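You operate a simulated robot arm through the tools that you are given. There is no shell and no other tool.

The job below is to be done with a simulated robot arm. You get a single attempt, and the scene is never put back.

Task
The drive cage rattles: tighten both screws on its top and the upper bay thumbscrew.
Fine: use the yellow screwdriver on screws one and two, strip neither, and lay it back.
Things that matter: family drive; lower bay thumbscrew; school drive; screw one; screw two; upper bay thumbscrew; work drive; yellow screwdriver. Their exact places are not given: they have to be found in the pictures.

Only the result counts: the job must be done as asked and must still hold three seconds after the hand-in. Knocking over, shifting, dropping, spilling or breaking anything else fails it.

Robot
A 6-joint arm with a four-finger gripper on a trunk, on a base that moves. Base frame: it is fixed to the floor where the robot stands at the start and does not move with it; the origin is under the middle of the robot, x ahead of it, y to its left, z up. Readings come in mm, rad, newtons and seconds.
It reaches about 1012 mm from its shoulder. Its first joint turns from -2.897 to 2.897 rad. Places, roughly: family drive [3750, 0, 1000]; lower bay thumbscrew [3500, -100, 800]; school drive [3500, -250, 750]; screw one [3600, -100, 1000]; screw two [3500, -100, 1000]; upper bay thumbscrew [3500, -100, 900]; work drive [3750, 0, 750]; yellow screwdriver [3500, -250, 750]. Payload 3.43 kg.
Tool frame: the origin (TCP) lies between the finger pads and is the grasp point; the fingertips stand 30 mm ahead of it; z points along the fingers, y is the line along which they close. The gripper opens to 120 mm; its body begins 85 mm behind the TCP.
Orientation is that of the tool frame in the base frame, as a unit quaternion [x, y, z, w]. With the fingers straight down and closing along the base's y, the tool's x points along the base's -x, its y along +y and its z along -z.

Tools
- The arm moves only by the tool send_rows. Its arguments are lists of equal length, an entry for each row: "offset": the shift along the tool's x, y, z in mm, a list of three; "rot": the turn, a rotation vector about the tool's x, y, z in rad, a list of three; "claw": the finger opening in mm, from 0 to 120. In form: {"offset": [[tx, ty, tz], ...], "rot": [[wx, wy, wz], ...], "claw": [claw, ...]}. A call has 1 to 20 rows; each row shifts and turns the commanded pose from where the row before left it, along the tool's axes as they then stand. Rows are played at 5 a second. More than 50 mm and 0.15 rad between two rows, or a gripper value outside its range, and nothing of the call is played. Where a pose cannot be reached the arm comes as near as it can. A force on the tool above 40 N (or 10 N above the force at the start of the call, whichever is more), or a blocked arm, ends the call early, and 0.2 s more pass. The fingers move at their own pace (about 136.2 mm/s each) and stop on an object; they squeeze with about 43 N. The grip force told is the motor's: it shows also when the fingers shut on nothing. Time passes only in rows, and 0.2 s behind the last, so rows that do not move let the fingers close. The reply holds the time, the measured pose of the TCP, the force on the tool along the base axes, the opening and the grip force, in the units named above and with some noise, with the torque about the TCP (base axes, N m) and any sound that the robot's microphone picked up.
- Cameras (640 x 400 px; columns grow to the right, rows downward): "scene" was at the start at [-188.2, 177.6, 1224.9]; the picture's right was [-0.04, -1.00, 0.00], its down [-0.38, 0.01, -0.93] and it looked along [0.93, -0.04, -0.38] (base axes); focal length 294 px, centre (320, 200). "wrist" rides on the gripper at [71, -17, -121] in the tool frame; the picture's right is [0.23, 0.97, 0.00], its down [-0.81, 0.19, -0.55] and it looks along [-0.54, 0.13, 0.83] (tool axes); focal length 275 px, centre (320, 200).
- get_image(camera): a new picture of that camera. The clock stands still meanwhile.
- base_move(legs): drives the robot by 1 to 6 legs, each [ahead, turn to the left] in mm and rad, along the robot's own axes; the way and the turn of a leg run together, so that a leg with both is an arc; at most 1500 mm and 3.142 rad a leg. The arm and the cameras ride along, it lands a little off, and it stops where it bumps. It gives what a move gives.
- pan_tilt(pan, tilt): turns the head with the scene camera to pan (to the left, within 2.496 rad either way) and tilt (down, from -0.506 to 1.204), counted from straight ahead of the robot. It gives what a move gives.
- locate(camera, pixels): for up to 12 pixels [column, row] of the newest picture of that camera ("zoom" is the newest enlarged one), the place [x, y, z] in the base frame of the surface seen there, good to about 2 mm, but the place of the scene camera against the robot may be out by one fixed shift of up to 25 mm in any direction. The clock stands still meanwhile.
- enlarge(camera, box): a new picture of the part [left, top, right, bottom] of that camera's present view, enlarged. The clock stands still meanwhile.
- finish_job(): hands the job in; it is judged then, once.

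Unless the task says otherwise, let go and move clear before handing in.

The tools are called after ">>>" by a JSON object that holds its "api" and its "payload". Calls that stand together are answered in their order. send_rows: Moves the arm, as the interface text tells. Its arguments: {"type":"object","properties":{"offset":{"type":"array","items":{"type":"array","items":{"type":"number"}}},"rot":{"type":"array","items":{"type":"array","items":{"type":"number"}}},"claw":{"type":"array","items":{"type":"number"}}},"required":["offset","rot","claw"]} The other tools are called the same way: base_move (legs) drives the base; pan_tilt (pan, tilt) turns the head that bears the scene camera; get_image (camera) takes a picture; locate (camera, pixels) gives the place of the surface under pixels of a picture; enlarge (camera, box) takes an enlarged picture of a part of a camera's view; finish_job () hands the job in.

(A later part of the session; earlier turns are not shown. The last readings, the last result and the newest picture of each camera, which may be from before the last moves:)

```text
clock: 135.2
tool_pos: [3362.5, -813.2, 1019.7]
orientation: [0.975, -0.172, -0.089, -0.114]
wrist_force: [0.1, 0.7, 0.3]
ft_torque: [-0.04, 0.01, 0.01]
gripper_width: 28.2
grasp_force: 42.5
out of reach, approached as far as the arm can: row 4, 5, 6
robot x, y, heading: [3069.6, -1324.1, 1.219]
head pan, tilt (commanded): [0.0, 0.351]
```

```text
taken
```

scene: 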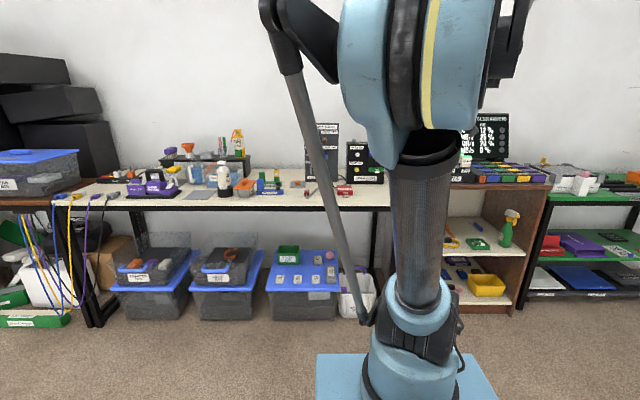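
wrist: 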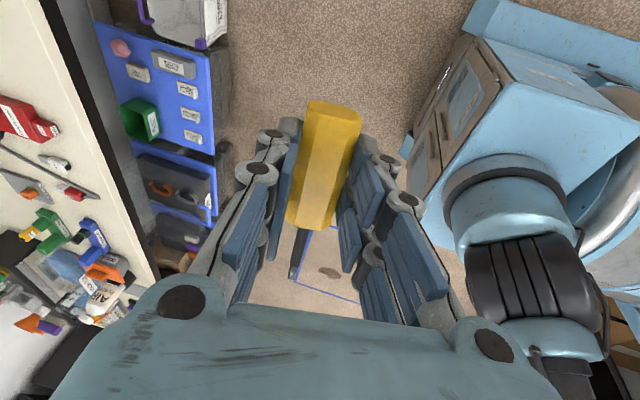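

Rotation is still refused. I test single-axis corrections to find which joint is blocking.

>>> {"api": "send_rows", "payload": {"offset": [[0, 0, 0], [0, 0, 0]], "rot": [[-0.08, 0, 0], [0, 0, 0]], "claw": [20, 20]}}

>>> {"api": "send_rows", "payload": {"offset": [[0, 0, 0], [0, 0, 0]], "rot": [[0, 0.08, 0], [0, 0, 0]], "claw": [20, 20]}}

>>> {"api": "send_rows", "payload": {"offset": [[0, 0, 0], [0, 0, 0]], "rot": [[0, 0, 0.1], [0, 0, 0]], "claw": [20, 20]}}

```text
clock: 135.8
tool_pos: [3362.4, -814.0, 1020.1]
orientation: [0.976, -0.166, -0.11, -0.086]
wrist_force: [0.8, 0.1, -0.8]
ft_torque: [-0.01, 0.04, -0.02]
gripper_width: 28.0
grasp_force: 42.8
robot x, y, heading: [3069.2, -1324.5, 1.21]
head pan, tilt (commanded): [0.0, 0.351]
```

```text
clock: 136.4
tool_pos: [3362.9, -814.0, 1018.9]
orientation: [0.976, -0.168, -0.11, -0.087]
wrist_force: [-0.2, 0.1, -1.1]
ft_torque: [-0.01, 0.0, -0.02]
gripper_width: 28.4
grasp_force: 42.3
out of reach, approached as far as the arm can: row 1
robot x, y, heading: [3068.2, -1323.7, 1.218]
head pan, tilt (commanded): [0.0, 0.351]
```

```text
clock: 137.1
tool_pos: [3362.0, -813.0, 1019.7]
orientation: [0.966, -0.216, -0.114, -0.082]
wrist_force: [0.3, 0.1, -1.6]
ft_torque: [0.01, 0.0, -0.01]
gripper_width: 28.3
grasp_force: 43.0
robot x, y, heading: [3067.5, -1323.2, 1.215]
head pan, tilt (commanded): [0.0, 0.351]
```

Only the rotation about tool y is blocked. I turn the wrist +z back toward the starting heading (tool x toward the robot), where levelling was always possible.

>>> {"api": "send_rows", "payload": {"offset": [[0, 0, 0], [0, 0, 0], [0, 0, 0], [0, 0, 0], [0, 0, 0], [0, 0, 0], [0, 0, 0], [0, 0, 0], [0, 0, 0], [0, 0, 0]], "rot": [[0, 0, 0.14], [0, 0, 0.14], [0, 0, 0.14], [0, 0, 0.14], [0, 0, 0.14], [0, 0, 0.14], [0, 0, 0.14], [0, 0, 0.14], [0, 0, 0.14], [0, 0, 0]], "claw": [20, 20, 20, 20, 20, 20, 20, 20, 20, 20]}}

>>> {"api": "get_image", "payload": {"camera": "scene"}}

```text
clock: 139.2
tool_pos: [3362.6, -812.4, 1019.9]
orientation: [-0.654, 0.744, 0.139, -0.001]
wrist_force: [-0.2, 0.4, -1.2]
ft_torque: [0.01, 0.04, -0.03]
gripper_width: 28.6
grasp_force: 42.9
robot x, y, heading: [3066.9, -1325.4, 1.216]
head pan, tilt (commanded): [0.0, 0.351]
```

```text
taken
```

scene: 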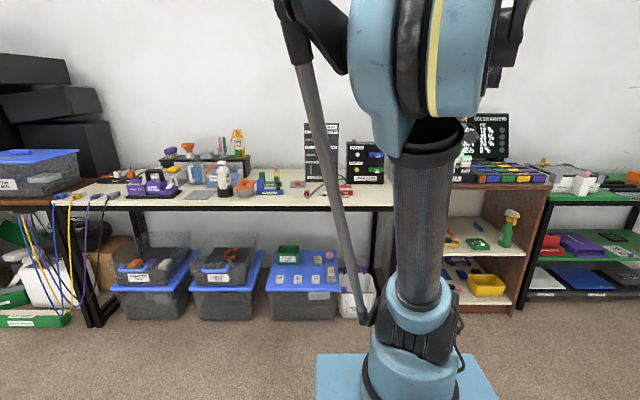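

Now at roughly the starting heading with a 15° lean. I try to level it here.

>>> {"api": "send_rows", "payload": {"offset": [[0, 0, 0], [0, 0, 0], [0, 0, 0], [0, 0, 0]], "rot": [[0.0767, 0.0527, 0.0738], [0.0767, 0.0527, 0.0738], [0.0767, 0.0527, 0.0738], [0, 0, 0]], "claw": [20, 20, 20, 20]}}

>>> {"api": "get_image", "payload": {"camera": "scene"}}

```text
clock: 140.2
tool_pos: [3363.6, -813.9, 1019.3]
orientation: [-0.568, 0.811, 0.138, -0.017]
wrist_force: [-0.3, -0.3, -0.7]
ft_torque: [-0.03, -0.01, 0.0]
gripper_width: 28.3
grasp_force: 43.0
out of reach, approached as far as the arm can: row 1, 2, 3
robot x, y, heading: [3066.1, -1323.3, 1.212]
head pan, tilt (commanded): [0.0, 0.351]
```

```text
taken
```

scene: 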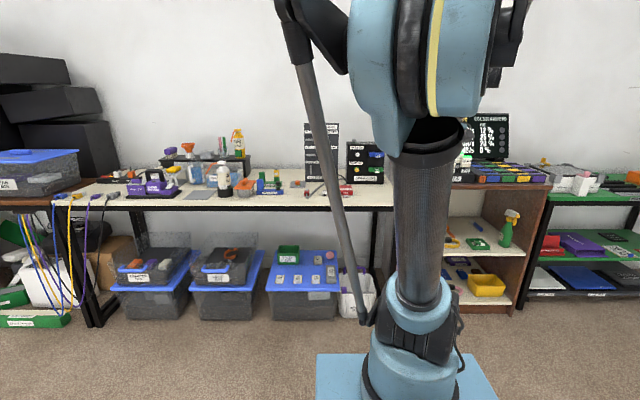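

The lean persists: this wrist branch cannot point straight down. Earlier I had a second branch (the one used for screwing) that can, so I go back to the tip-down forward pose to switch branches; first undo the z-turn.

>>> {"api": "send_rows", "payload": {"offset": [[0, 0, 0], [0, 0, 0], [0, 0, 0], [0, 0, 0], [0, 0, 0], [0, 0, 0], [0, 0, 0], [0, 0, 0], [0, 0, 0], [0, 0, 0], [0, 0, 0], [0, 0, 0]], "rot": [[0, 0, -0.1428], [0, 0, -0.1428], [0, 0, -0.1428], [0, 0, -0.1428], [0, 0, -0.1428], [0, 0, -0.1428], [0, 0, -0.1428], [0, 0, -0.1428], [0, 0, -0.1428], [0, 0, -0.1428], [0, 0, -0.1428], [0, 0, 0]], "claw": [20, 20, 20, 20, 20, 20, 20, 20, 20, 20, 20, 20]}}

>>> {"api": "send_rows", "payload": {"offset": [[0, -25, -15], [0, -26.9, -11.3], [0, -28.2, -7.3], [0, -29, -3.3], [0, -29.1, 0.9], [0, -28.7, 5], [0, -27.7, 9.1], [0, -26.1, 12.9], [0, -24, 16.5], [0, -21.4, 19.7], [0, -18.4, 22.6], [0, 0, 0]], "rot": [[0.1428, 0, 0], [0.1428, 0, 0], [0.1428, 0, 0], [0.1428, 0, 0], [0.1428, 0, 0], [0.1428, 0, 0], [0.1428, 0, 0], [0.1428, 0, 0], [0.1428, 0, 0], [0.1428, 0, 0], [0.1428, 0, 0], [0, 0, 0]], "claw": [20, 20, 20, 20, 20, 20, 20, 20, 20, 20, 20, 20]}}

>>> {"api": "get_image", "payload": {"camera": "scene"}}

```text
clock: 142.8
tool_pos: [3363.0, -813.8, 1018.5]
orientation: [0.975, -0.171, -0.111, -0.086]
wrist_force: [-0.3, 0.1, -1.4]
ft_torque: [-0.01, -0.03, -0.03]
gripper_width: 28.0
grasp_force: 42.7
robot x, y, heading: [3064.8, -1324.8, 1.215]
head pan, tilt (commanded): [0.0, 0.351]
```

```text
clock: 145.4
tool_pos: [3491.8, -592.4, 1214.7]
orientation: [-0.628, 0.201, -0.043, 0.75]
wrist_force: [0.3, -0.2, -0.6]
ft_torque: [-0.05, -0.01, -0.03]
gripper_width: 28.5
grasp_force: 43.0
robot x, y, heading: [3069.7, -1327.0, 1.211]
head pan, tilt (commanded): [0.0, 0.351]
```

```text
taken
```

scene: 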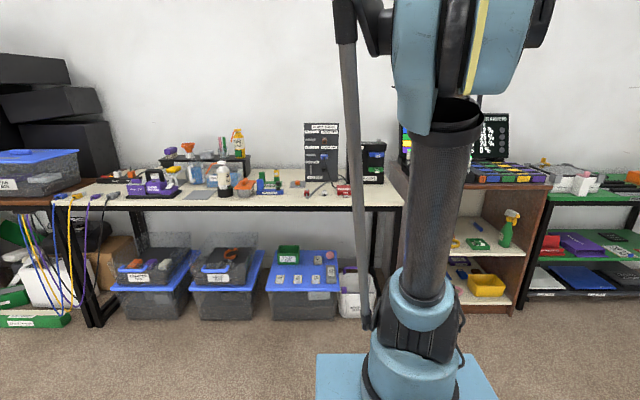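

It moved without flags. I now roll back to the tip-down, forward-pointing pose (13 equal steps about the computed axis).

>>> {"api": "send_rows", "payload": {"offset": [[0, 0, 0], [0, 0, 0], [0, 0, 0], [0, 0, 0], [0, 0, 0], [0, 0, 0], [0, 0, 0], [0, 0, 0], [0, 0, 0], [0, 0, 0], [0, 0, 0], [0, 0, 0], [0, 0, 0], [0, 0, 0]], "rot": [[-0.00836, -0.00814, -0.1399], [-0.00836, -0.00814, -0.1399], [-0.00836, -0.00814, -0.1399], [-0.00836, -0.00814, -0.1399], [-0.00836, -0.00814, -0.1399], [-0.00836, -0.00814, -0.1399], [-0.00836, -0.00814, -0.1399], [-0.00836, -0.00814, -0.1399], [-0.00836, -0.00814, -0.1399], [-0.00836, -0.00814, -0.1399], [-0.00836, -0.00814, -0.1399], [-0.00836, -0.00814, -0.1399], [-0.00836, -0.00814, -0.1399], [0, 0, 0]], "claw": [20, 20, 20, 20, 20, 20, 20, 20, 20, 20, 20, 20, 20, 20]}}

```text
clock: 148.4
tool_pos: [3492.7, -592.7, 1214.8]
orientation: [0.579, 0.407, 0.58, -0.403]
wrist_force: [0.2, 0.7, -0.5]
ft_torque: [0.0, 0.02, -0.07]
gripper_width: 28.2
grasp_force: 43.0
robot x, y, heading: [3068.2, -1329.0, 1.212]
head pan, tilt (commanded): [0.0, 0.351]
```

Tip-down forward pose recovered. I repeat the sequence that switched branches before: same spot, then turn right and descend.

>>> {"api": "send_rows", "payload": {"offset": [[-29, 25, 15], [0, 0, 0], [0, -24, 15], [0, -23, 15], [0, 0, 0], [0, 0, 0], [-25, 0, 0], [-25, 0, 0], [-24, 0, 0], [0, 0, 0]], "rot": [[0, 0, 0], [0, 0, 0], [0, 0.0098, 0], [0, 0, 0], [-0.105, 0, 0], [-0.105, 0, 0], [0, 0, 0], [0, 0, 0], [0, 0, 0], [0, 0, 0]], "claw": [20, 20, 20, 20, 20, 20, 20, 20, 20, 20]}}

>>> {"api": "get_image", "payload": {"camera": "scene"}}

```text
clock: 150.7
tool_pos: [3482.6, -540.0, 1110.6]
orientation: [0.619, 0.341, 0.621, -0.341]
wrist_force: [-0.1, 0.0, -0.7]
ft_torque: [-0.02, 0.0, -0.01]
gripper_width: 28.1
grasp_force: 42.5
robot x, y, heading: [3066.7, -1319.7, 1.215]
head pan, tilt (commanded): [0.0, 0.351]
```

```text
taken
```

scene: 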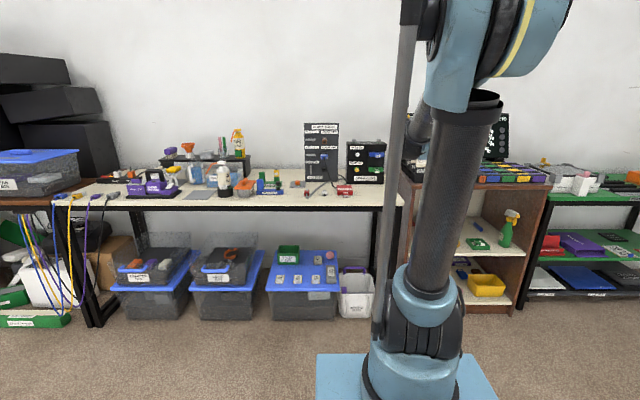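

ψ = -12° was reached with no flag. I lift a little and swing further right to see whether it is free now.

>>> {"api": "send_rows", "payload": {"offset": [[35, 0, 0], [35, 0, 0], [0, 0, 0], [0, 0, 0], [0, 0, 0], [0, 0, 0], [0, 0, 0], [0, 0, 0], [0, 0, 0], [0, 0, 0]], "rot": [[0, 0, 0], [0, 0, 0], [-0.1, 0, 0], [-0.1, 0, 0], [-0.1, 0, 0], [-0.1, 0, 0], [-0.1, 0, 0], [-0.1, 0, 0], [-0.1, 0, 0], [0, 0, 0]], "claw": [20, 20, 20, 20, 20, 20, 20, 20, 20, 20]}}

>>> {"api": "get_image", "payload": {"camera": "scene"}}

```text
clock: 152.8
tool_pos: [3485.6, -543.7, 1180.7]
orientation: [0.696, 0.107, 0.701, -0.112]
wrist_force: [0.4, -0.2, -0.8]
ft_torque: [0.0, 0.03, -0.02]
gripper_width: 28.5
grasp_force: 42.4
robot x, y, heading: [3070.4, -1324.5, 1.215]
head pan, tilt (commanded): [0.0, 0.351]
```

```text
taken
```

scene: 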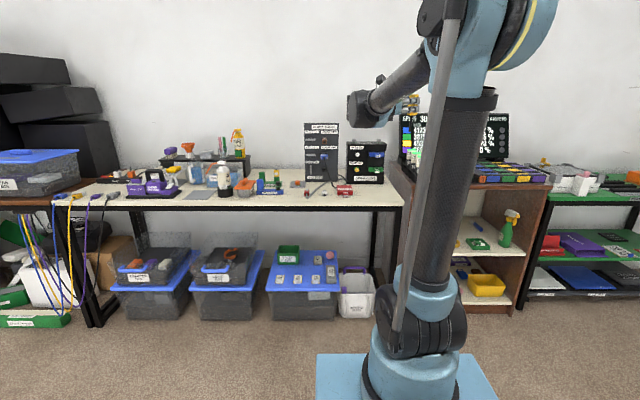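

Free to -52° again. I continue the swing toward -90° while drawing back a little.

>>> {"api": "send_rows", "payload": {"offset": [[0, 9, -7], [0, 10, -6], [0, 11, -5], [0, 11, -4], [0, 12, -2], [0, 12, 0], [0, 0, 0]], "rot": [[-0.11, 0, 0], [-0.11, 0, 0], [-0.11, 0, 0], [-0.11, 0, 0], [-0.11, 0, 0], [-0.11, 0, 0], [0, 0, 0]], "claw": [20, 20, 20, 20, 20, 20, 20]}}

>>> {"api": "get_image", "payload": {"camera": "scene"}}

```text
clock: 154.4
tool_pos: [3463.9, -611.7, 1180.7]
orientation: [0.695, -0.126, 0.698, 0.12]
wrist_force: [-0.5, 0.1, -0.8]
ft_torque: [0.02, -0.02, 0.02]
gripper_width: 28.1
grasp_force: 43.0
robot x, y, heading: [3068.5, -1323.3, 1.215]
head pan, tilt (commanded): [0.0, 0.351]
```

```text
taken
```

scene: 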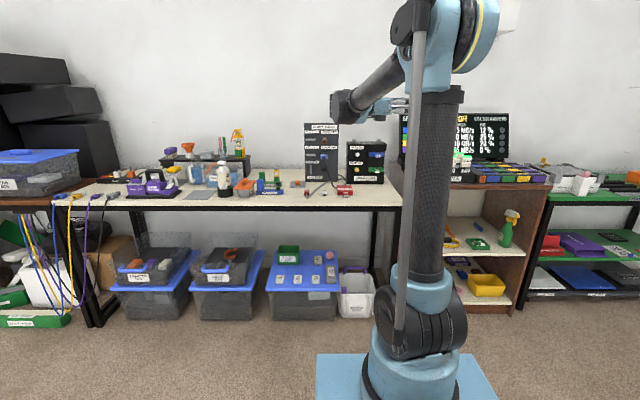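

The tool now points right with the tip down and no flags. I pitch it down (tip swings to the left) while lowering and drawing back.

>>> {"api": "send_rows", "payload": {"offset": [[-18, 15, 0], [-17.8, 15, 2.6], [-17.3, 15, 5.1], [-16.4, 15, 7.5], [-15.1, 15, 9.7], [-13.6, 15, 11.8], [-11.8, 15, 13.6], [-9.7, 15, 15.1], [-7.5, 15, 16.4], [-5.1, 15, 17.3], [-2.6, 15, 17.8], [0, 0, 0]], "rot": [[0, -0.1428, 0], [0, -0.1428, 0], [0, -0.1428, 0], [0, -0.1428, 0], [0, -0.1428, 0], [0, -0.1428, 0], [0, -0.1428, 0], [0, -0.1428, 0], [0, -0.1428, 0], [0, -0.1428, 0], [0, -0.1428, 0], [0, 0, 0]], "claw": [20, 20, 20, 20, 20, 20, 20, 20, 20, 20, 20, 20]}}

>>> {"api": "get_image", "payload": {"camera": "scene"}}

>>> {"api": "get_image", "payload": {"camera": "wrist"}}

```text
clock: 157.1
tool_pos: [3409.1, -764.7, 981.1]
orientation: [0.985, -0.175, 0.001, -0.004]
wrist_force: [-1.0, -0.1, -0.7]
ft_torque: [0.02, -0.01, 0.0]
gripper_width: 28.3
grasp_force: 43.2
robot x, y, heading: [3070.2, -1321.0, 1.213]
head pan, tilt (commanded): [0.0, 0.351]
```

```text
taken
```

scene: 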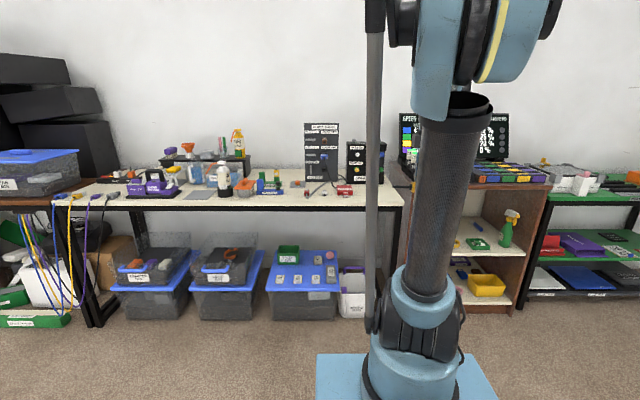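

```text
taken
```

wrist: 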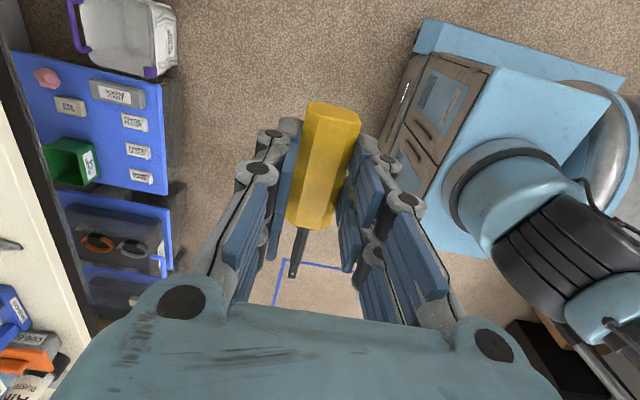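

The tool is exactly in the picking orientation with the driver horizontal. I drive forward 470 mm so the driver comes over its original place.

>>> {"api": "base_move", "payload": {"legs": [[470, 0]]}}

>>> {"api": "get_image", "payload": {"camera": "wrist"}}

```text
clock: 159.9
tool_pos: [3567.7, -322.5, 981.3]
orientation: [0.985, -0.172, 0.002, -0.004]
wrist_force: [0.2, -0.4, -0.7]
ft_torque: [-0.01, -0.02, -0.02]
gripper_width: 28.3
grasp_force: 43.4
robot x, y, heading: [3233.7, -883.7, 1.222]
head pan, tilt (commanded): [0.0, 0.351]
```

```text
taken
```

wrist: 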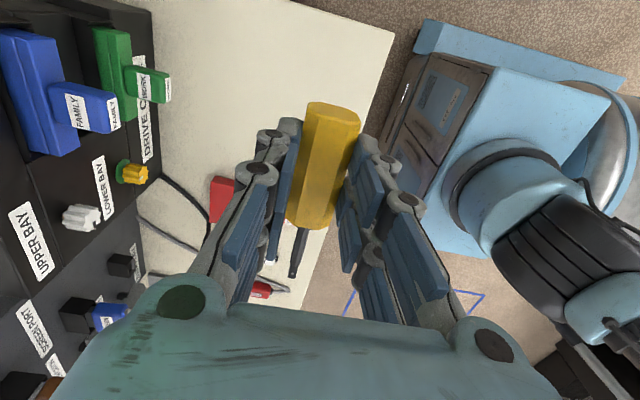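

I shift 25 mm left and 8 mm toward me and descend to z≈800 over the original spot.

>>> {"api": "send_rows", "payload": {"offset": [[-25, 8.4, 0], [0, 0, 45], [0, 0, 45], [0, 0, 45], [0, 0, 40], [0, 0, 0]], "rot": [[0, 0, 0], [0, 0, 0], [0, 0, 0], [0, 0, 0], [0, 0, 0], [0, 0, 0]], "claw": [20, 20, 20, 20, 20, 20]}}

>>> {"api": "get_image", "payload": {"camera": "wrist"}}

```text
clock: 161.3
tool_pos: [3538.5, -328.7, 812.3]
orientation: [0.985, -0.172, 0.003, -0.009]
wrist_force: [0.0, -0.1, -0.7]
ft_torque: [-0.01, -0.03, 0.0]
gripper_width: 28.3
grasp_force: 42.8
robot x, y, heading: [3233.9, -886.0, 1.215]
head pan, tilt (commanded): [0.0, 0.351]
```

```text
taken
```

wrist: 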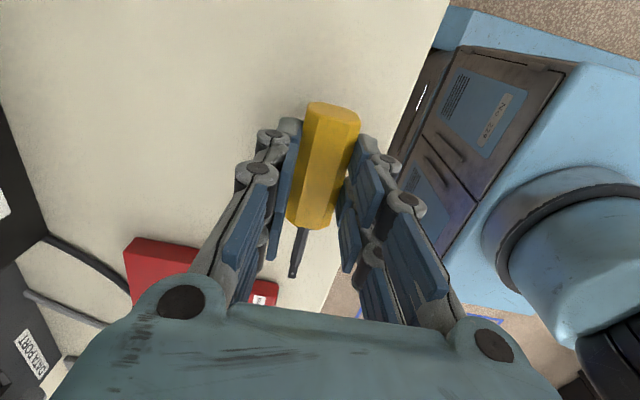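

Position is 7 mm off toward me; I correct it (and a 1° tilt) and lower to z≈791.

>>> {"api": "send_rows", "payload": {"offset": [[0.5, -7, 0], [0, 0, 11], [0, 0, 10], [0, 0, 0]], "rot": [[-0.018, 0, 0], [0, 0, 0], [0, 0, 0], [0, 0, 0]], "claw": [20, 20, 20, 20]}}

>>> {"api": "enlarge", "payload": {"camera": "wrist", "box": [260, 90, 380, 300]}}

```text
clock: 162.3
tool_pos: [3541.2, -323.1, 790.5]
orientation: [0.985, -0.171, 0.003, 0.0]
wrist_force: [0.8, -0.1, -1.3]
ft_torque: [-0.02, 0.01, 0.0]
gripper_width: 28.2
grasp_force: 43.2
robot x, y, heading: [3232.1, -881.2, 1.219]
head pan, tilt (commanded): [0.0, 0.351]
```

```text
1.90 times, centred on (320, 195) of wrist
```

zoom: 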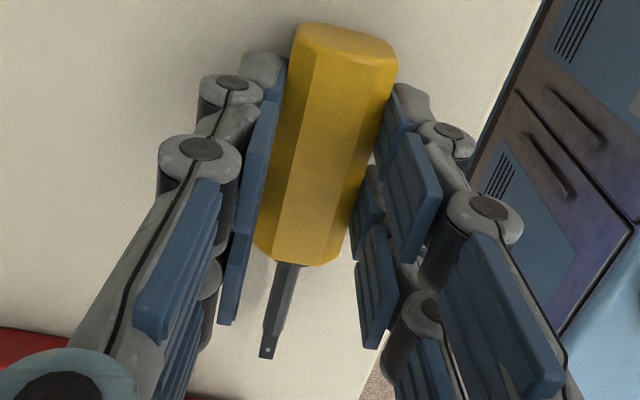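

The driver is level over the spot at z 790.5. I lower 1 mm at a time until the bench is felt.

>>> {"api": "send_rows", "payload": {"offset": [[0, 0, 1.5], [0, 0, 1.5], [0, 0, 0]], "rot": [[0, 0, 0], [0, 0, 0], [0, 0, 0]], "claw": [20, 20, 20]}}

>>> {"api": "send_rows", "payload": {"offset": [[0, 0, 1], [0, 0, 1], [0, 0, 0]], "rot": [[0, 0, 0], [0, 0, 0], [0, 0, 0]], "claw": [20, 20, 20]}}

```text
clock: 163.1
tool_pos: [3542.1, -323.2, 789.5]
orientation: [0.985, -0.172, 0.002, -0.001]
wrist_force: [-1.6, 3.5, 27.9]
ft_torque: [-0.22, -0.79, 0.07]
gripper_width: 28.4
grasp_force: 42.9
robot x, y, heading: [3228.8, -884.3, 1.216]
head pan, tilt (commanded): [0.0, 0.351]
```

```text
clock: 163.9
tool_pos: [3541.4, -323.1, 787.9]
orientation: [0.985, -0.172, 0.002, -0.002]
wrist_force: [2.5, 5.7, 37.9]
ft_torque: [0.2, -0.03, -0.03]
gripper_width: 28.3
grasp_force: 42.9
robot x, y, heading: [3229.2, -885.6, 1.223]
head pan, tilt (commanded): [0.0, 0.351]
```

The bench is felt (38 N) and the handle has settled flat. I ease up about 1.5 mm before releasing.

>>> {"api": "send_rows", "payload": {"offset": [[0, 0, -0.7], [0, 0, -0.7], [0, 0, 0]], "rot": [[0, 0, 0], [0, 0, 0], [0, 0, 0]], "claw": [20, 20, 20]}}

```text
clock: 164.7
tool_pos: [3541.6, -323.3, 788.7]
orientation: [0.985, -0.172, 0.003, -0.001]
wrist_force: [0.6, -0.1, -1.1]
ft_torque: [0.03, -0.05, 0.01]
gripper_width: 28.1
grasp_force: 42.6
robot x, y, heading: [3231.6, -884.0, 1.217]
head pan, tilt (commanded): [0.0, 0.351]
```

Contact force is nil, with the driver resting at most a fraction of a millimetre above the bench. I open the fingers in steps.

>>> {"api": "send_rows", "payload": {"offset": [[0, 0, 0.3], [0, 0, 0], [0, 0, 0], [0, 0, 0], [0, 0, 0], [0, 0, 0], [0, 0, 0]], "rot": [[0, 0, 0], [0, 0, 0], [0, 0, 0], [0, 0, 0], [0, 0, 0], [0, 0, 0], [0, 0, 0]], "claw": [26, 30, 32, 36, 45, 60, 80]}}

>>> {"api": "get_image", "payload": {"camera": "wrist"}}

```text
clock: 166.3
tool_pos: [3541.1, -322.9, 789.0]
orientation: [0.985, -0.171, 0.0, 0.0]
wrist_force: [-0.1, -0.2, -0.7]
ft_torque: [0.01, 0.0, 0.0]
gripper_width: 79.9
grasp_force: 0.1
robot x, y, heading: [3229.5, -885.6, 1.218]
head pan, tilt (commanded): [0.0, 0.351]
```

```text
taken
```

wrist: 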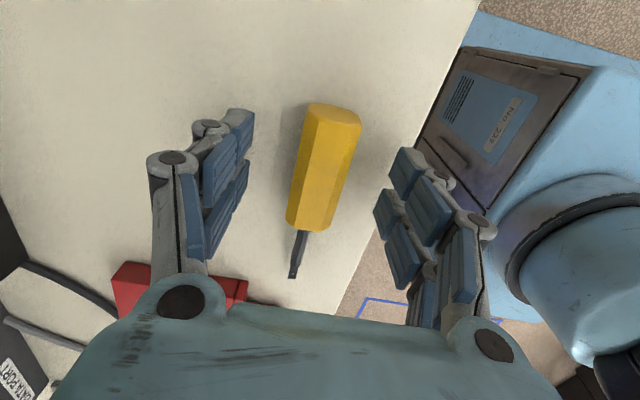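

The driver lies on the bench, free of the fingers. I lift straight up and check its position.

>>> {"api": "send_rows", "payload": {"offset": [[0, 0, -10], [0, 0, -30], [0, 0, -45], [0, 0, -45], [0, 0, -45], [0, 0, 0]], "rot": [[0, 0, 0], [0, 0, 0], [0, 0, 0], [0, 0, 0], [0, 0, 0], [0, 0, 0]], "claw": [80, 80, 80, 80, 80, 80]}}

>>> {"api": "get_image", "payload": {"camera": "wrist"}}

>>> {"api": "enlarge", "payload": {"camera": "wrist", "box": [250, 40, 370, 190]}}

>>> {"api": "locate", "payload": {"camera": "wrist", "pixels": [[331, 60], [325, 95], [318, 125], [307, 165], [303, 180]]}}

```text
clock: 167.7
tool_pos: [3539.4, -325.9, 963.6]
orientation: [0.985, -0.172, 0.002, 0.0]
wrist_force: [-0.5, -0.9, 0.4]
ft_torque: [-0.01, 0.02, -0.02]
gripper_width: 80.1
grasp_force: 0.0
robot x, y, heading: [3228.1, -882.9, 1.22]
head pan, tilt (commanded): [0.0, 0.351]
```

```text
taken
```

wrist: 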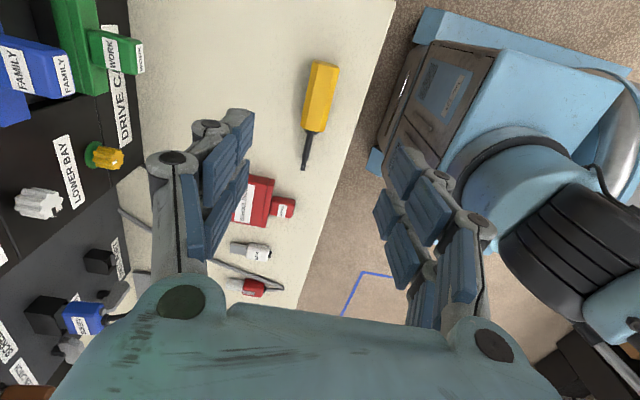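

```text
2.67 times, centred on (310, 115) of wrist
```

zoom: 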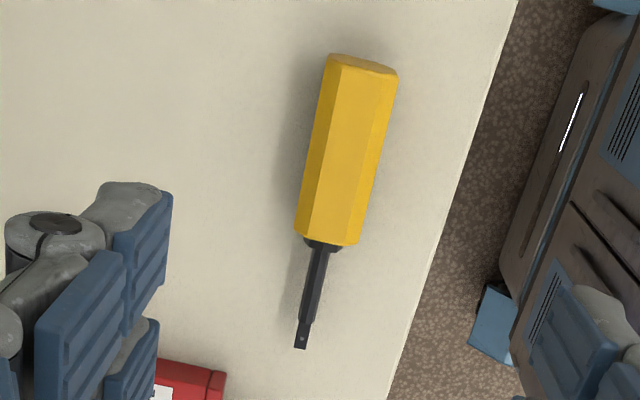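

```text
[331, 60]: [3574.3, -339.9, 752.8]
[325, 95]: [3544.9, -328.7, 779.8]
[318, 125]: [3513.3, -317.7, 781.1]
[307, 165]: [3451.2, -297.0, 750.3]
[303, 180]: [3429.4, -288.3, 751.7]
```

The driver is back where it lay (handle about (3545,-325)). Next is the silver upper-bay thumbscrew; I back off 170 mm to have room for a forward-pointing tool, and raise the arm slightly.

>>> {"api": "base_move", "payload": {"legs": [[-170, 0]]}}

>>> {"api": "send_rows", "payload": {"offset": [[0, 0, -30], [0, 0, -30], [0, 0, 0], [0, 0, 0], [0, 0, 0], [0, 0, 0], [0, 0, 0], [0, 0, 0], [0, 0, 0], [0, 0, 0], [0, 0, 0], [0, 0, 0], [0, 0, 0], [0, 0, 0]], "rot": [[0, 0, 0], [0, 0, 0], [0, 0, 0.1428], [0, 0, 0.1428], [0, 0, 0.1428], [0, 0, 0.1428], [0, 0, 0.1428], [0, 0, 0.1428], [0, 0, 0.1428], [0, 0, 0.1428], [0, 0, 0.1428], [0, 0, 0.1428], [0, 0, 0.1428], [0, 0, 0]], "claw": [80, 80, 80, 80, 80, 80, 80, 80, 80, 80, 80, 80, 80, 80]}}

>>> {"api": "get_image", "payload": {"camera": "scene"}}

```text
clock: 169.2
tool_pos: [3482.5, -483.9, 962.8]
orientation: [0.985, -0.172, 0.002, -0.001]
wrist_force: [0.3, 0.0, -0.3]
ft_torque: [0.01, -0.02, -0.02]
gripper_width: 79.9
grasp_force: 0.0
robot x, y, heading: [3171.1, -1044.7, 1.221]
head pan, tilt (commanded): [0.0, 0.351]
```

```text
clock: 172.2
tool_pos: [3477.1, -494.7, 1031.3]
orientation: [-0.574, 0.819, 0.002, 0.007]
wrist_force: [0.3, 0.5, 0.3]
ft_torque: [0.0, 0.04, 0.0]
gripper_width: 79.9
grasp_force: 0.0
robot x, y, heading: [3177.9, -1045.6, 1.224]
head pan, tilt (commanded): [0.0, 0.351]
```

```text
taken
```

scene: 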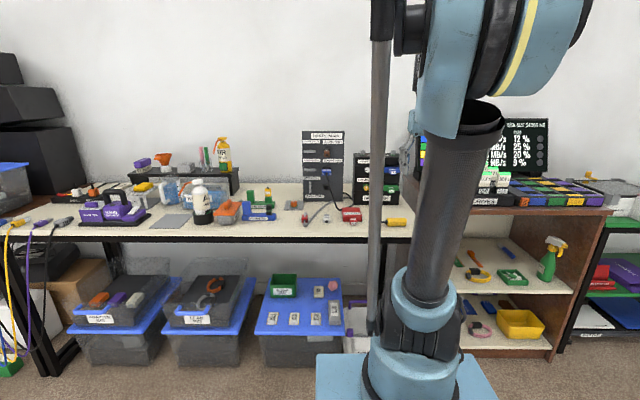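

Tool is down at the starting heading, the driver visible at scene (396,222). I pitch the tool up to point forward while moving ahead and left, staying above z≈1030.

>>> {"api": "send_rows", "payload": {"offset": [[-22, 8, 0], [-21.8, 8, 3.1], [-21.1, 8, 6.2], [-20, 8, 9.1], [-18.5, 8, 11.9], [-16.6, 8, 14.4], [-14.4, 8, 16.6], [-11.9, 8, 18.5], [-9.1, 8, 20], [-6.2, 8, 21.1], [-3.1, 8, 21.8], [0, 0, 0]], "rot": [[0, -0.1428, 0], [0, -0.1428, 0], [0, -0.1428, 0], [0, -0.1428, 0], [0, -0.1428, 0], [0, -0.1428, 0], [0, -0.1428, 0], [0, -0.1428, 0], [0, -0.1428, 0], [0, -0.1428, 0], [0, -0.1428, 0], [0, 0, 0]], "claw": [80, 80, 80, 80, 80, 80, 80, 80, 80, 80, 80, 80]}}

>>> {"api": "get_image", "payload": {"camera": "scene"}}

>>> {"api": "get_image", "payload": {"camera": "wrist"}}

```text
clock: 174.8
tool_pos: [3471.4, -241.6, 1033.5]
orientation: [-0.413, 0.585, 0.401, 0.572]
wrist_force: [1.1, 0.2, -0.2]
ft_torque: [0.01, 0.0, -0.02]
gripper_width: 80.1
grasp_force: 0.1
out of reach, approached as far as the arm can: row 11
robot x, y, heading: [3171.2, -1038.8, 1.219]
head pan, tilt (commanded): [0.0, 0.351]
```

```text
taken
```

scene: 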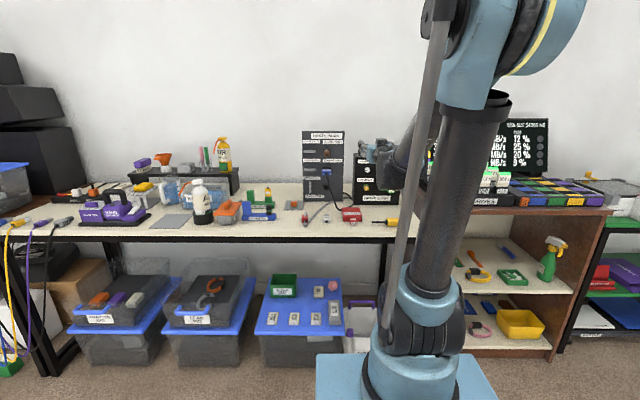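

```text
taken
```

wrist: 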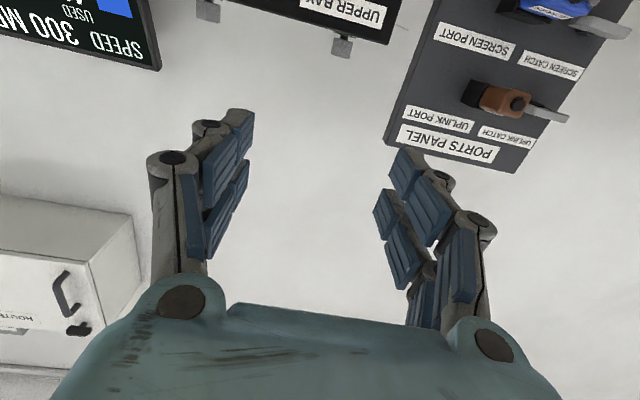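

The tool points forward; only the last row was at a limit. I now roll the wrist -z by about 2 rad (empty, above the cage level) so that I will have clockwise range for the knob.

>>> {"api": "send_rows", "payload": {"offset": [[0, 0, 0], [0, 0, 0], [0, 0, 0], [0, 0, 0], [0, 0, 0], [0, 0, 0], [0, 0, 0], [0, 0, 0], [0, 0, 0], [0, 0, 0], [0, 0, 0], [0, 0, 0], [0, 0, 0], [0, 0, 0], [0, 0, 0]], "rot": [[0, 0.0256, -0.1], [0, 0, -0.1428], [0, 0, -0.1428], [0, 0, -0.1428], [0, 0, -0.1428], [0, 0, -0.1428], [0, 0, -0.1428], [0, 0, -0.1428], [0, 0, -0.1428], [0, 0, -0.1428], [0, 0, -0.1428], [0, 0, -0.1428], [0, 0, -0.1428], [0, 0, -0.1428], [0, 0, 0]], "claw": [80, 80, 80, 80, 80, 80, 80, 80, 80, 80, 80, 80, 80, 80, 80]}}

>>> {"api": "get_image", "payload": {"camera": "wrist"}}

>>> {"api": "get_image", "payload": {"camera": "scene"}}

```text
clock: 178.0
tool_pos: [3471.4, -241.3, 1033.6]
orientation: [0.713, 0.014, 0.254, -0.653]
wrist_force: [-0.2, 1.4, -0.2]
ft_torque: [-0.01, -0.02, 0.03]
gripper_width: 80.0
grasp_force: 0.0
robot x, y, heading: [3169.8, -1040.6, 1.223]
head pan, tilt (commanded): [0.0, 0.351]
```

```text
taken
```

wrist: 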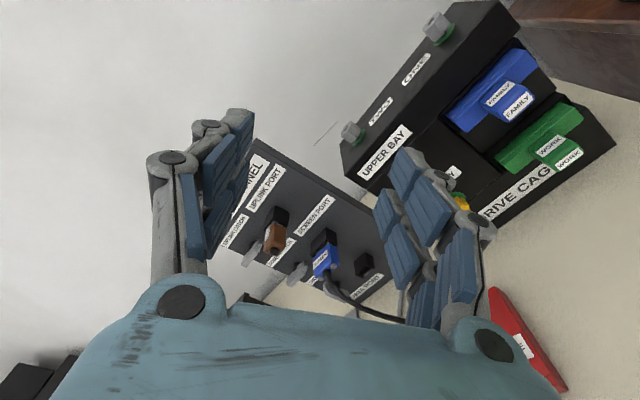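

```text
taken
```

scene: 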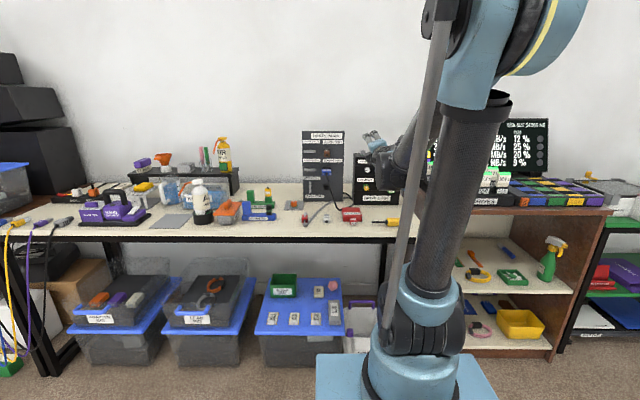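

The roll worked without flags, and the wrist view shows both tightened screws with green rings. I lower the tool 110 mm to the knob's height, still ~100 mm in front of the cage.

>>> {"api": "send_rows", "payload": {"offset": [[-13.9, 33.9, 0.6], [-13.9, 33.9, 0.6], [-13.9, 33.9, 0.6], [0, 0, 0]], "rot": [[0, 0, 0], [0, 0, 0], [0, 0, 0], [0, 0, 0]], "claw": [80, 80, 80, 80]}}

>>> {"api": "get_image", "payload": {"camera": "wrist"}}

>>> {"api": "get_image", "payload": {"camera": "scene"}}

```text
clock: 179.0
tool_pos: [3470.3, -241.0, 923.2]
orientation: [0.713, 0.013, 0.253, -0.653]
wrist_force: [0.2, 0.2, 0.0]
ft_torque: [-0.03, 0.0, -0.03]
gripper_width: 80.1
grasp_force: 0.1
robot x, y, heading: [3175.6, -1041.1, 1.221]
head pan, tilt (commanded): [0.0, 0.351]
```

```text
taken
```

wrist: 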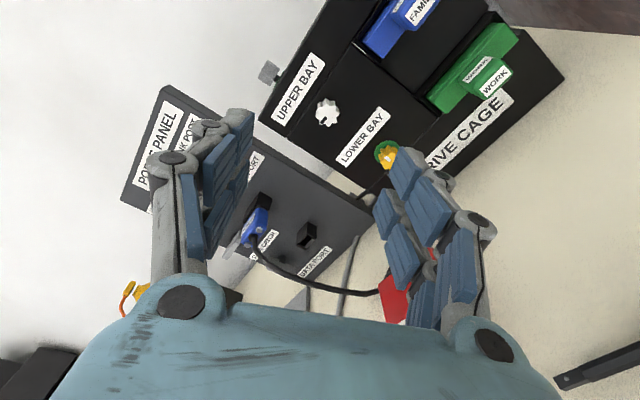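

```text
taken
```

scene: 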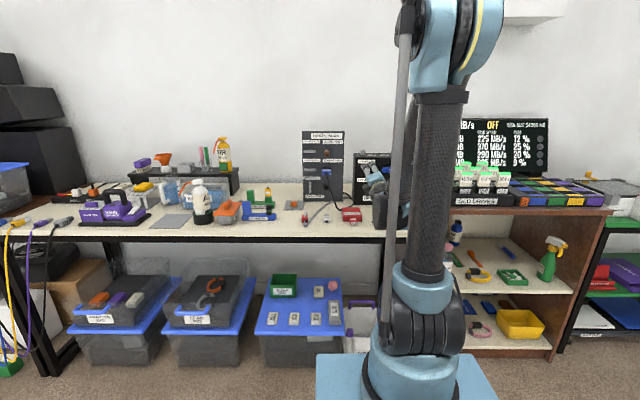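

The silver knob is now visible at (327,113), the gold one with green ring at (386,152). I zoom and locate the silver knob and the cage face around it.

>>> {"api": "enlarge", "payload": {"camera": "wrist", "box": [290, 75, 400, 175]}}

>>> {"api": "locate", "payload": {"camera": "wrist", "pixels": [[327, 113], [325, 110], [329, 116], [340, 95], [350, 115], [300, 95], [362, 138], [390, 158], [385, 60], [415, 15], [325, 125], [335, 108]]}}

```text
4.00 times, centred on (345, 125) of wrist
```

zoom: 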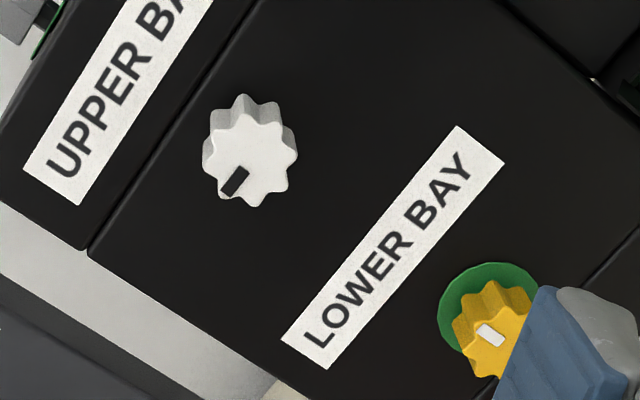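

```text
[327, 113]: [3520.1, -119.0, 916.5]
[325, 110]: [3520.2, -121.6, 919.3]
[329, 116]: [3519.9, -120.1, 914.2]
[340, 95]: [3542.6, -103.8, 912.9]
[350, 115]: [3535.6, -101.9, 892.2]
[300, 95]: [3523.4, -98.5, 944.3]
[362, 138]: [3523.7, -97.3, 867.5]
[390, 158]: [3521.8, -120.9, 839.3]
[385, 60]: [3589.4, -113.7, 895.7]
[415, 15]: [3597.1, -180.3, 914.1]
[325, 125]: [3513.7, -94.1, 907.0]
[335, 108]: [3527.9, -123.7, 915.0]
```

The knob centre is at about (s 3345.6, z 915), its front 22 mm proud of the cage face (n≈1123.5), diameter ~21 mm. I centre the tool on it, narrow the fingers to 46 mm and approach to about 38 mm before it.

>>> {"api": "send_rows", "payload": {"offset": [[1.6, 9, 0], [0, 0, 40], [0, 0, 40], [0, 0, 0]], "rot": [[0.0157, 0.0065, 0], [0, 0, 0], [0, 0, 0], [0, 0, 0]], "claw": [46, 46, 46, 46]}}

>>> {"api": "get_image", "payload": {"camera": "wrist"}}

>>> {"api": "enlarge", "payload": {"camera": "wrist", "box": [260, 110, 380, 210]}}

```text
clock: 180.0
tool_pos: [3494.6, -163.6, 916.8]
orientation: [0.71, 0.012, 0.257, -0.655]
wrist_force: [-0.3, -0.4, -0.1]
ft_torque: [-0.01, 0.02, 0.0]
gripper_width: 46.2
grasp_force: 0.1
out of reach, approached as far as the arm can: row 1
robot x, y, heading: [3173.1, -1045.4, 1.217]
head pan, tilt (commanded): [0.0, 0.351]
```

```text
taken
```

wrist: 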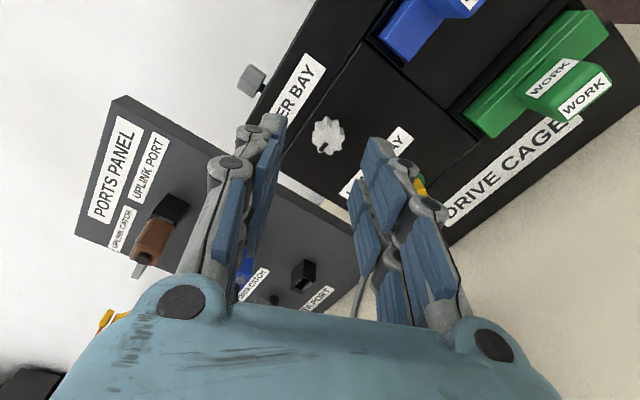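

```text
4.00 times, centred on (320, 160) of wrist
```

zoom: 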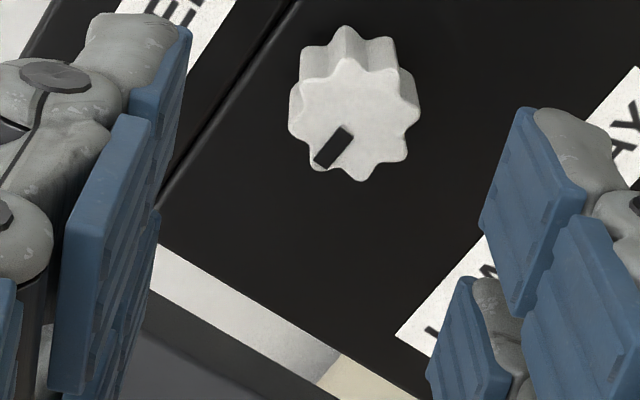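

I'm about 9 mm left of the knob. I re-locate the knob front from this closer view to centre precisely.

>>> {"api": "locate", "payload": {"camera": "zoom", "pixels": [[352, 105], [320, 100], [385, 110], [350, 75], [355, 140], [340, 120], [370, 90], [330, 85], [240, 200], [420, 220]]}}

```text
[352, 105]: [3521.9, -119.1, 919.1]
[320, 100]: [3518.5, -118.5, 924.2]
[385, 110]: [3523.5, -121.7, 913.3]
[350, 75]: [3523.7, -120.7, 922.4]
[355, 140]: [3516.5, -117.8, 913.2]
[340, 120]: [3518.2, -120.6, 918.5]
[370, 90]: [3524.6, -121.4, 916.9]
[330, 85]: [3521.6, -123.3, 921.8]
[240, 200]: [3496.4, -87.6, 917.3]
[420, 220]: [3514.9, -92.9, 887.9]
```

Knob front centre ≈ (3521,-119.5,918), i.e. +9.5 mm in tool x and +2.7 mm in y. I shift by that and check.

>>> {"api": "send_rows", "payload": {"offset": [[9.5, 2.7, 0], [0, 0, 0]], "rot": [[0, 0, 0], [0, 0, 0]], "claw": [46, 46]}}

>>> {"api": "enlarge", "payload": {"camera": "wrist", "box": [240, 90, 400, 230]}}

```text
clock: 180.6
tool_pos: [3497.5, -166.2, 917.8]
orientation: [0.711, 0.011, 0.258, -0.654]
wrist_force: [-0.3, -0.3, 0.1]
ft_torque: [0.01, -0.01, 0.0]
gripper_width: 46.1
grasp_force: 0.0
out of reach, approached as far as the arm can: row 1
robot x, y, heading: [3172.8, -1043.5, 1.219]
head pan, tilt (commanded): [0.0, 0.351]
```

```text
2.86 times, centred on (320, 160) of wrist
```

zoom: 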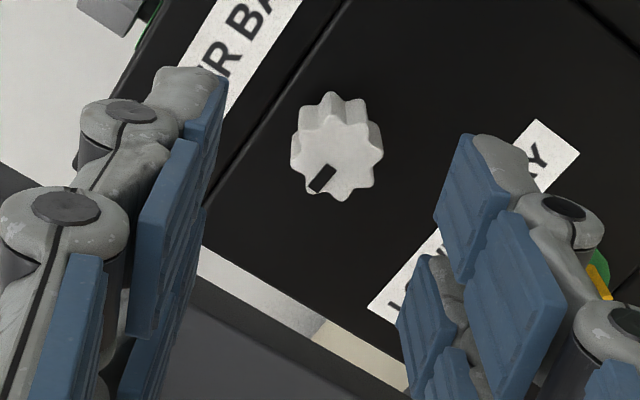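

The arm is at a wrist limit when moving right from here: I need the base about 100 mm further left. I retreat and shift the base sideways in the free aisle.

>>> {"api": "base_move", "payload": {"legs": [[-300, 0], [0, -0.5], [-210, 0], [0, 0.5]]}}

>>> {"api": "send_rows", "payload": {"offset": [[35, 14.4, 0], [35, 14.4, 0], [31, 12.7, 0], [0, 0, 0]], "rot": [[0, 0, 0], [0, 0, 0], [0, 0, 0], [0, 0, 0]], "claw": [46, 46, 46, 46]}}

>>> {"api": "get_image", "payload": {"camera": "scene"}}

>>> {"api": "get_image", "payload": {"camera": "wrist"}}

```text
clock: 186.0
tool_pos: [3560.9, -820.8, 938.9]
orientation: [0.686, -0.144, 0.398, -0.592]
wrist_force: [1.7, 2.7, -2.6]
ft_torque: [0.17, -0.16, 0.01]
gripper_width: 46.2
grasp_force: 0.0
robot x, y, heading: [2915.3, -1464.5, 0.772]
head pan, tilt (commanded): [0.0, 0.351]
stopped in leg 4: the robot was blocked; the commanded pose is now the measured one
```

```text
clock: 187.0
tool_pos: [3613.5, -875.0, 947.7]
orientation: [0.684, -0.15, 0.394, -0.595]
wrist_force: [-0.6, -0.3, -0.1]
ft_torque: [0.01, -0.09, -0.03]
gripper_width: 46.1
grasp_force: 0.1
out of reach, approached as far as the arm can: row 1, 2
robot x, y, heading: [2912.0, -1458.8, 0.775]
head pan, tilt (commanded): [0.0, 0.351]
```

```text
taken
```

scene: 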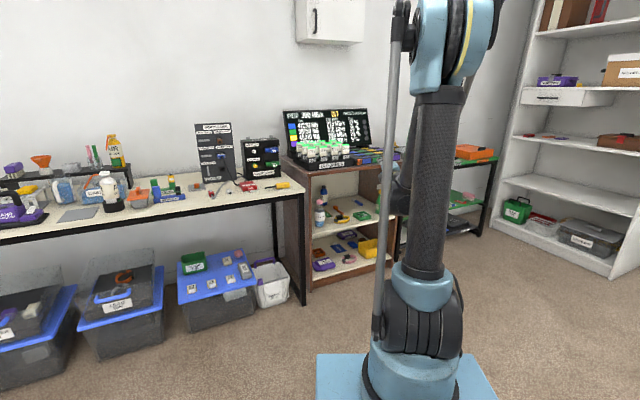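

```text
taken
```

wrist: 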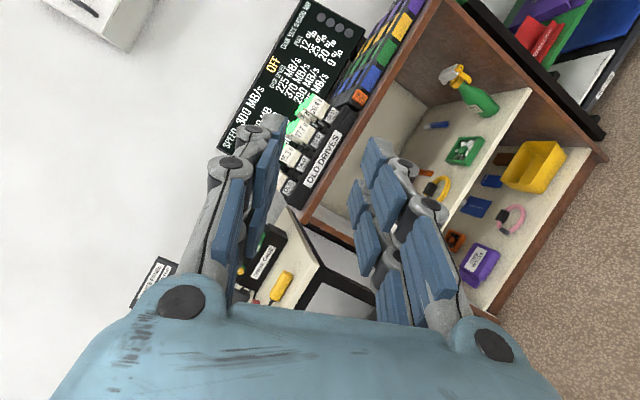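

The base stopped while turning: something blocked it at the rear. Before moving again I look around behind the robot.

>>> {"api": "pan_tilt", "payload": {"pan": 2.4, "tilt": 0.6}}

>>> {"api": "get_image", "payload": {"camera": "scene"}}

>>> {"api": "pan_tilt", "payload": {"pan": -2.4, "tilt": 0.6}}

>>> {"api": "get_image", "payload": {"camera": "scene"}}

```text
clock: 189.2
tool_pos: [3613.1, -874.5, 949.5]
orientation: [0.683, -0.154, 0.392, -0.597]
wrist_force: [0.8, -0.2, -0.3]
ft_torque: [-0.02, 0.0, 0.01]
gripper_width: 46.1
grasp_force: 0.0
robot x, y, heading: [2912.5, -1465.5, 0.77]
head pan, tilt (commanded): [2.4, 0.6]
```

```text
taken
```

scene: 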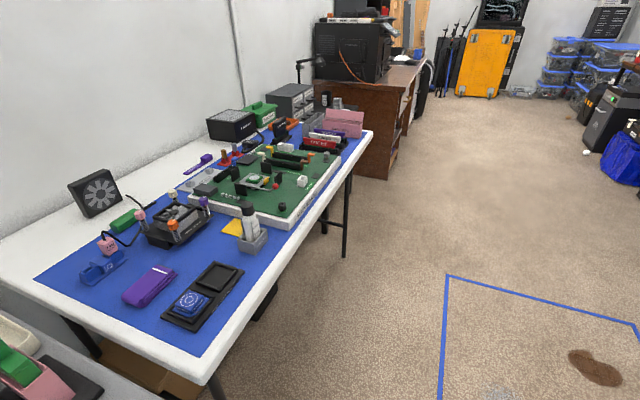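

```text
clock: 193.0
tool_pos: [3613.9, -874.1, 949.1]
orientation: [0.682, -0.154, 0.391, -0.598]
wrist_force: [-0.3, -0.4, 0.4]
ft_torque: [0.04, -0.01, -0.02]
gripper_width: 46.1
grasp_force: 0.0
robot x, y, heading: [2916.8, -1462.7, 0.768]
head pan, tilt (commanded): [-2.4, 0.6]
```

```text
taken
```

scene: 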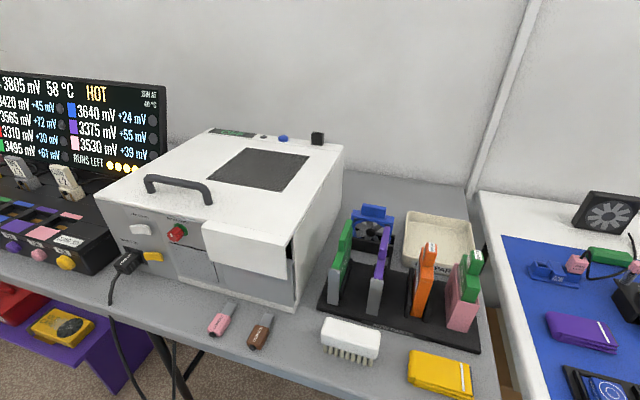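

The right-hand bench is close behind; nothing looks disturbed. I locate its near edge to judge clearance.

>>> {"api": "locate", "payload": {"camera": "scene", "pixels": [[300, 375], [200, 330], [100, 305], [420, 390], [350, 395], [240, 320], [60, 290], [490, 390]]}}

>>> {"api": "pan_tilt", "payload": {"pan": -2.4, "tilt": 1.2}}

>>> {"api": "get_image", "payload": {"camera": "scene"}}

```text
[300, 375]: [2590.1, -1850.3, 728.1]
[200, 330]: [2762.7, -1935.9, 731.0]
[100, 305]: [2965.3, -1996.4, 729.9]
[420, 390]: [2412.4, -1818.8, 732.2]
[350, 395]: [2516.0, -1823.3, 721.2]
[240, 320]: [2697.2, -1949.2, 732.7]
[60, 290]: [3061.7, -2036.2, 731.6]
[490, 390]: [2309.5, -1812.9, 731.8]
```

```text
clock: 194.0
tool_pos: [3614.1, -875.7, 948.6]
orientation: [0.682, -0.155, 0.392, -0.598]
wrist_force: [0.3, -0.1, -0.2]
ft_torque: [0.02, 0.01, 0.01]
gripper_width: 45.8
grasp_force: 0.0
robot x, y, heading: [2914.2, -1467.6, 0.768]
head pan, tilt (commanded): [-2.4, 1.201]
```

```text
taken
```

scene: 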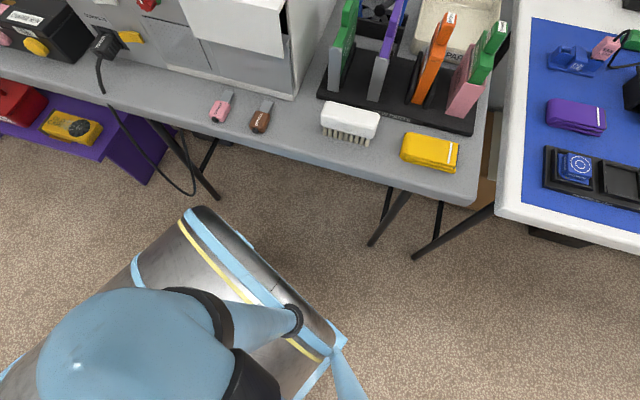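

The robot's rear corner at (190,212) is right next to the bench leg foot (216,197). I measure both to plan a clean departure.

>>> {"api": "locate", "payload": {"camera": "scene", "pixels": [[190, 213], [340, 345], [216, 197], [208, 180], [250, 240], [300, 300], [150, 160], [170, 190]]}}

>>> {"api": "enlarge", "payload": {"camera": "scene", "box": [140, 140, 280, 260]}}

```text
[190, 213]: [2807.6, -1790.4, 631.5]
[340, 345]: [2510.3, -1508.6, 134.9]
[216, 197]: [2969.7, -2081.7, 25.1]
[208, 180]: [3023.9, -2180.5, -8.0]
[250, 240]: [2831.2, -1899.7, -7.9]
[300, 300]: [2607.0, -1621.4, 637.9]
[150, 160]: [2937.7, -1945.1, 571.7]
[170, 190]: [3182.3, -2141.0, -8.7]
```

```text
3.33 times, centred on (210, 200) of scene
```

zoom: 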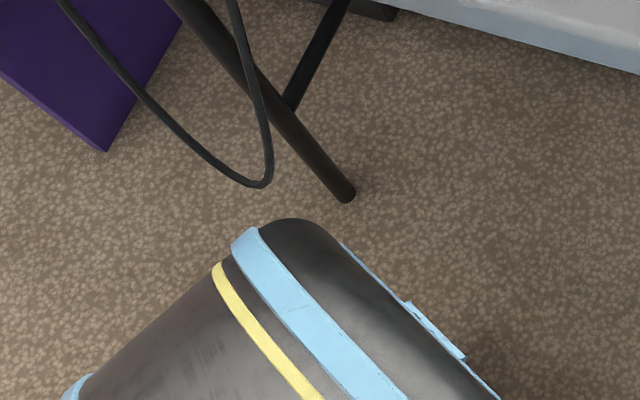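

The rear has ~150 mm to the bench edge; the hanging cable loop near zoom (255,185) may be what touched. I check the cable's position.

>>> {"api": "locate", "payload": {"camera": "zoom", "pixels": [[255, 185], [200, 165], [268, 150], [150, 110], [290, 225], [340, 240], [460, 355], [105, 150]]}}

>>> {"api": "pan_tilt", "payload": {"pan": 2.4, "tilt": 1.2}}

>>> {"api": "get_image", "payload": {"camera": "scene"}}

```text
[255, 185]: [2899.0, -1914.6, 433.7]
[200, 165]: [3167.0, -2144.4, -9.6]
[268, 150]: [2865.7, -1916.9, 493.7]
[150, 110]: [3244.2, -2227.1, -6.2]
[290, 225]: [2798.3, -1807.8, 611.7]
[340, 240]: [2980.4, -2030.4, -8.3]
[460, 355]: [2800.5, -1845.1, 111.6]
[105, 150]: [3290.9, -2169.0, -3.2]
```

```text
clock: 197.8
tool_pos: [3613.9, -874.3, 948.9]
orientation: [0.683, -0.154, 0.391, -0.598]
wrist_force: [-0.1, 0.6, 0.4]
ft_torque: [0.01, -0.03, -0.01]
gripper_width: 46.0
grasp_force: 0.1
robot x, y, heading: [2914.2, -1461.3, 0.766]
head pan, tilt (commanded): [2.4, 1.201]
```

```text
taken
```

scene: 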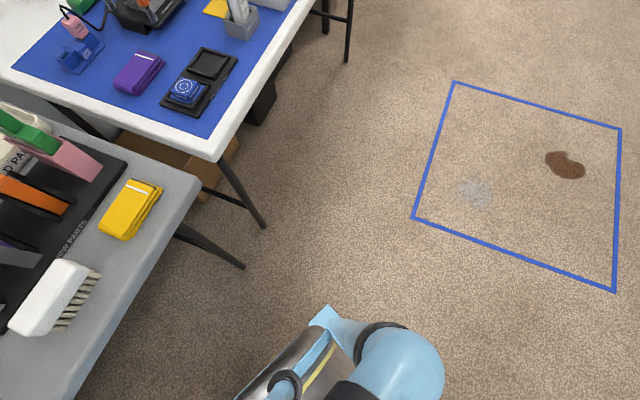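

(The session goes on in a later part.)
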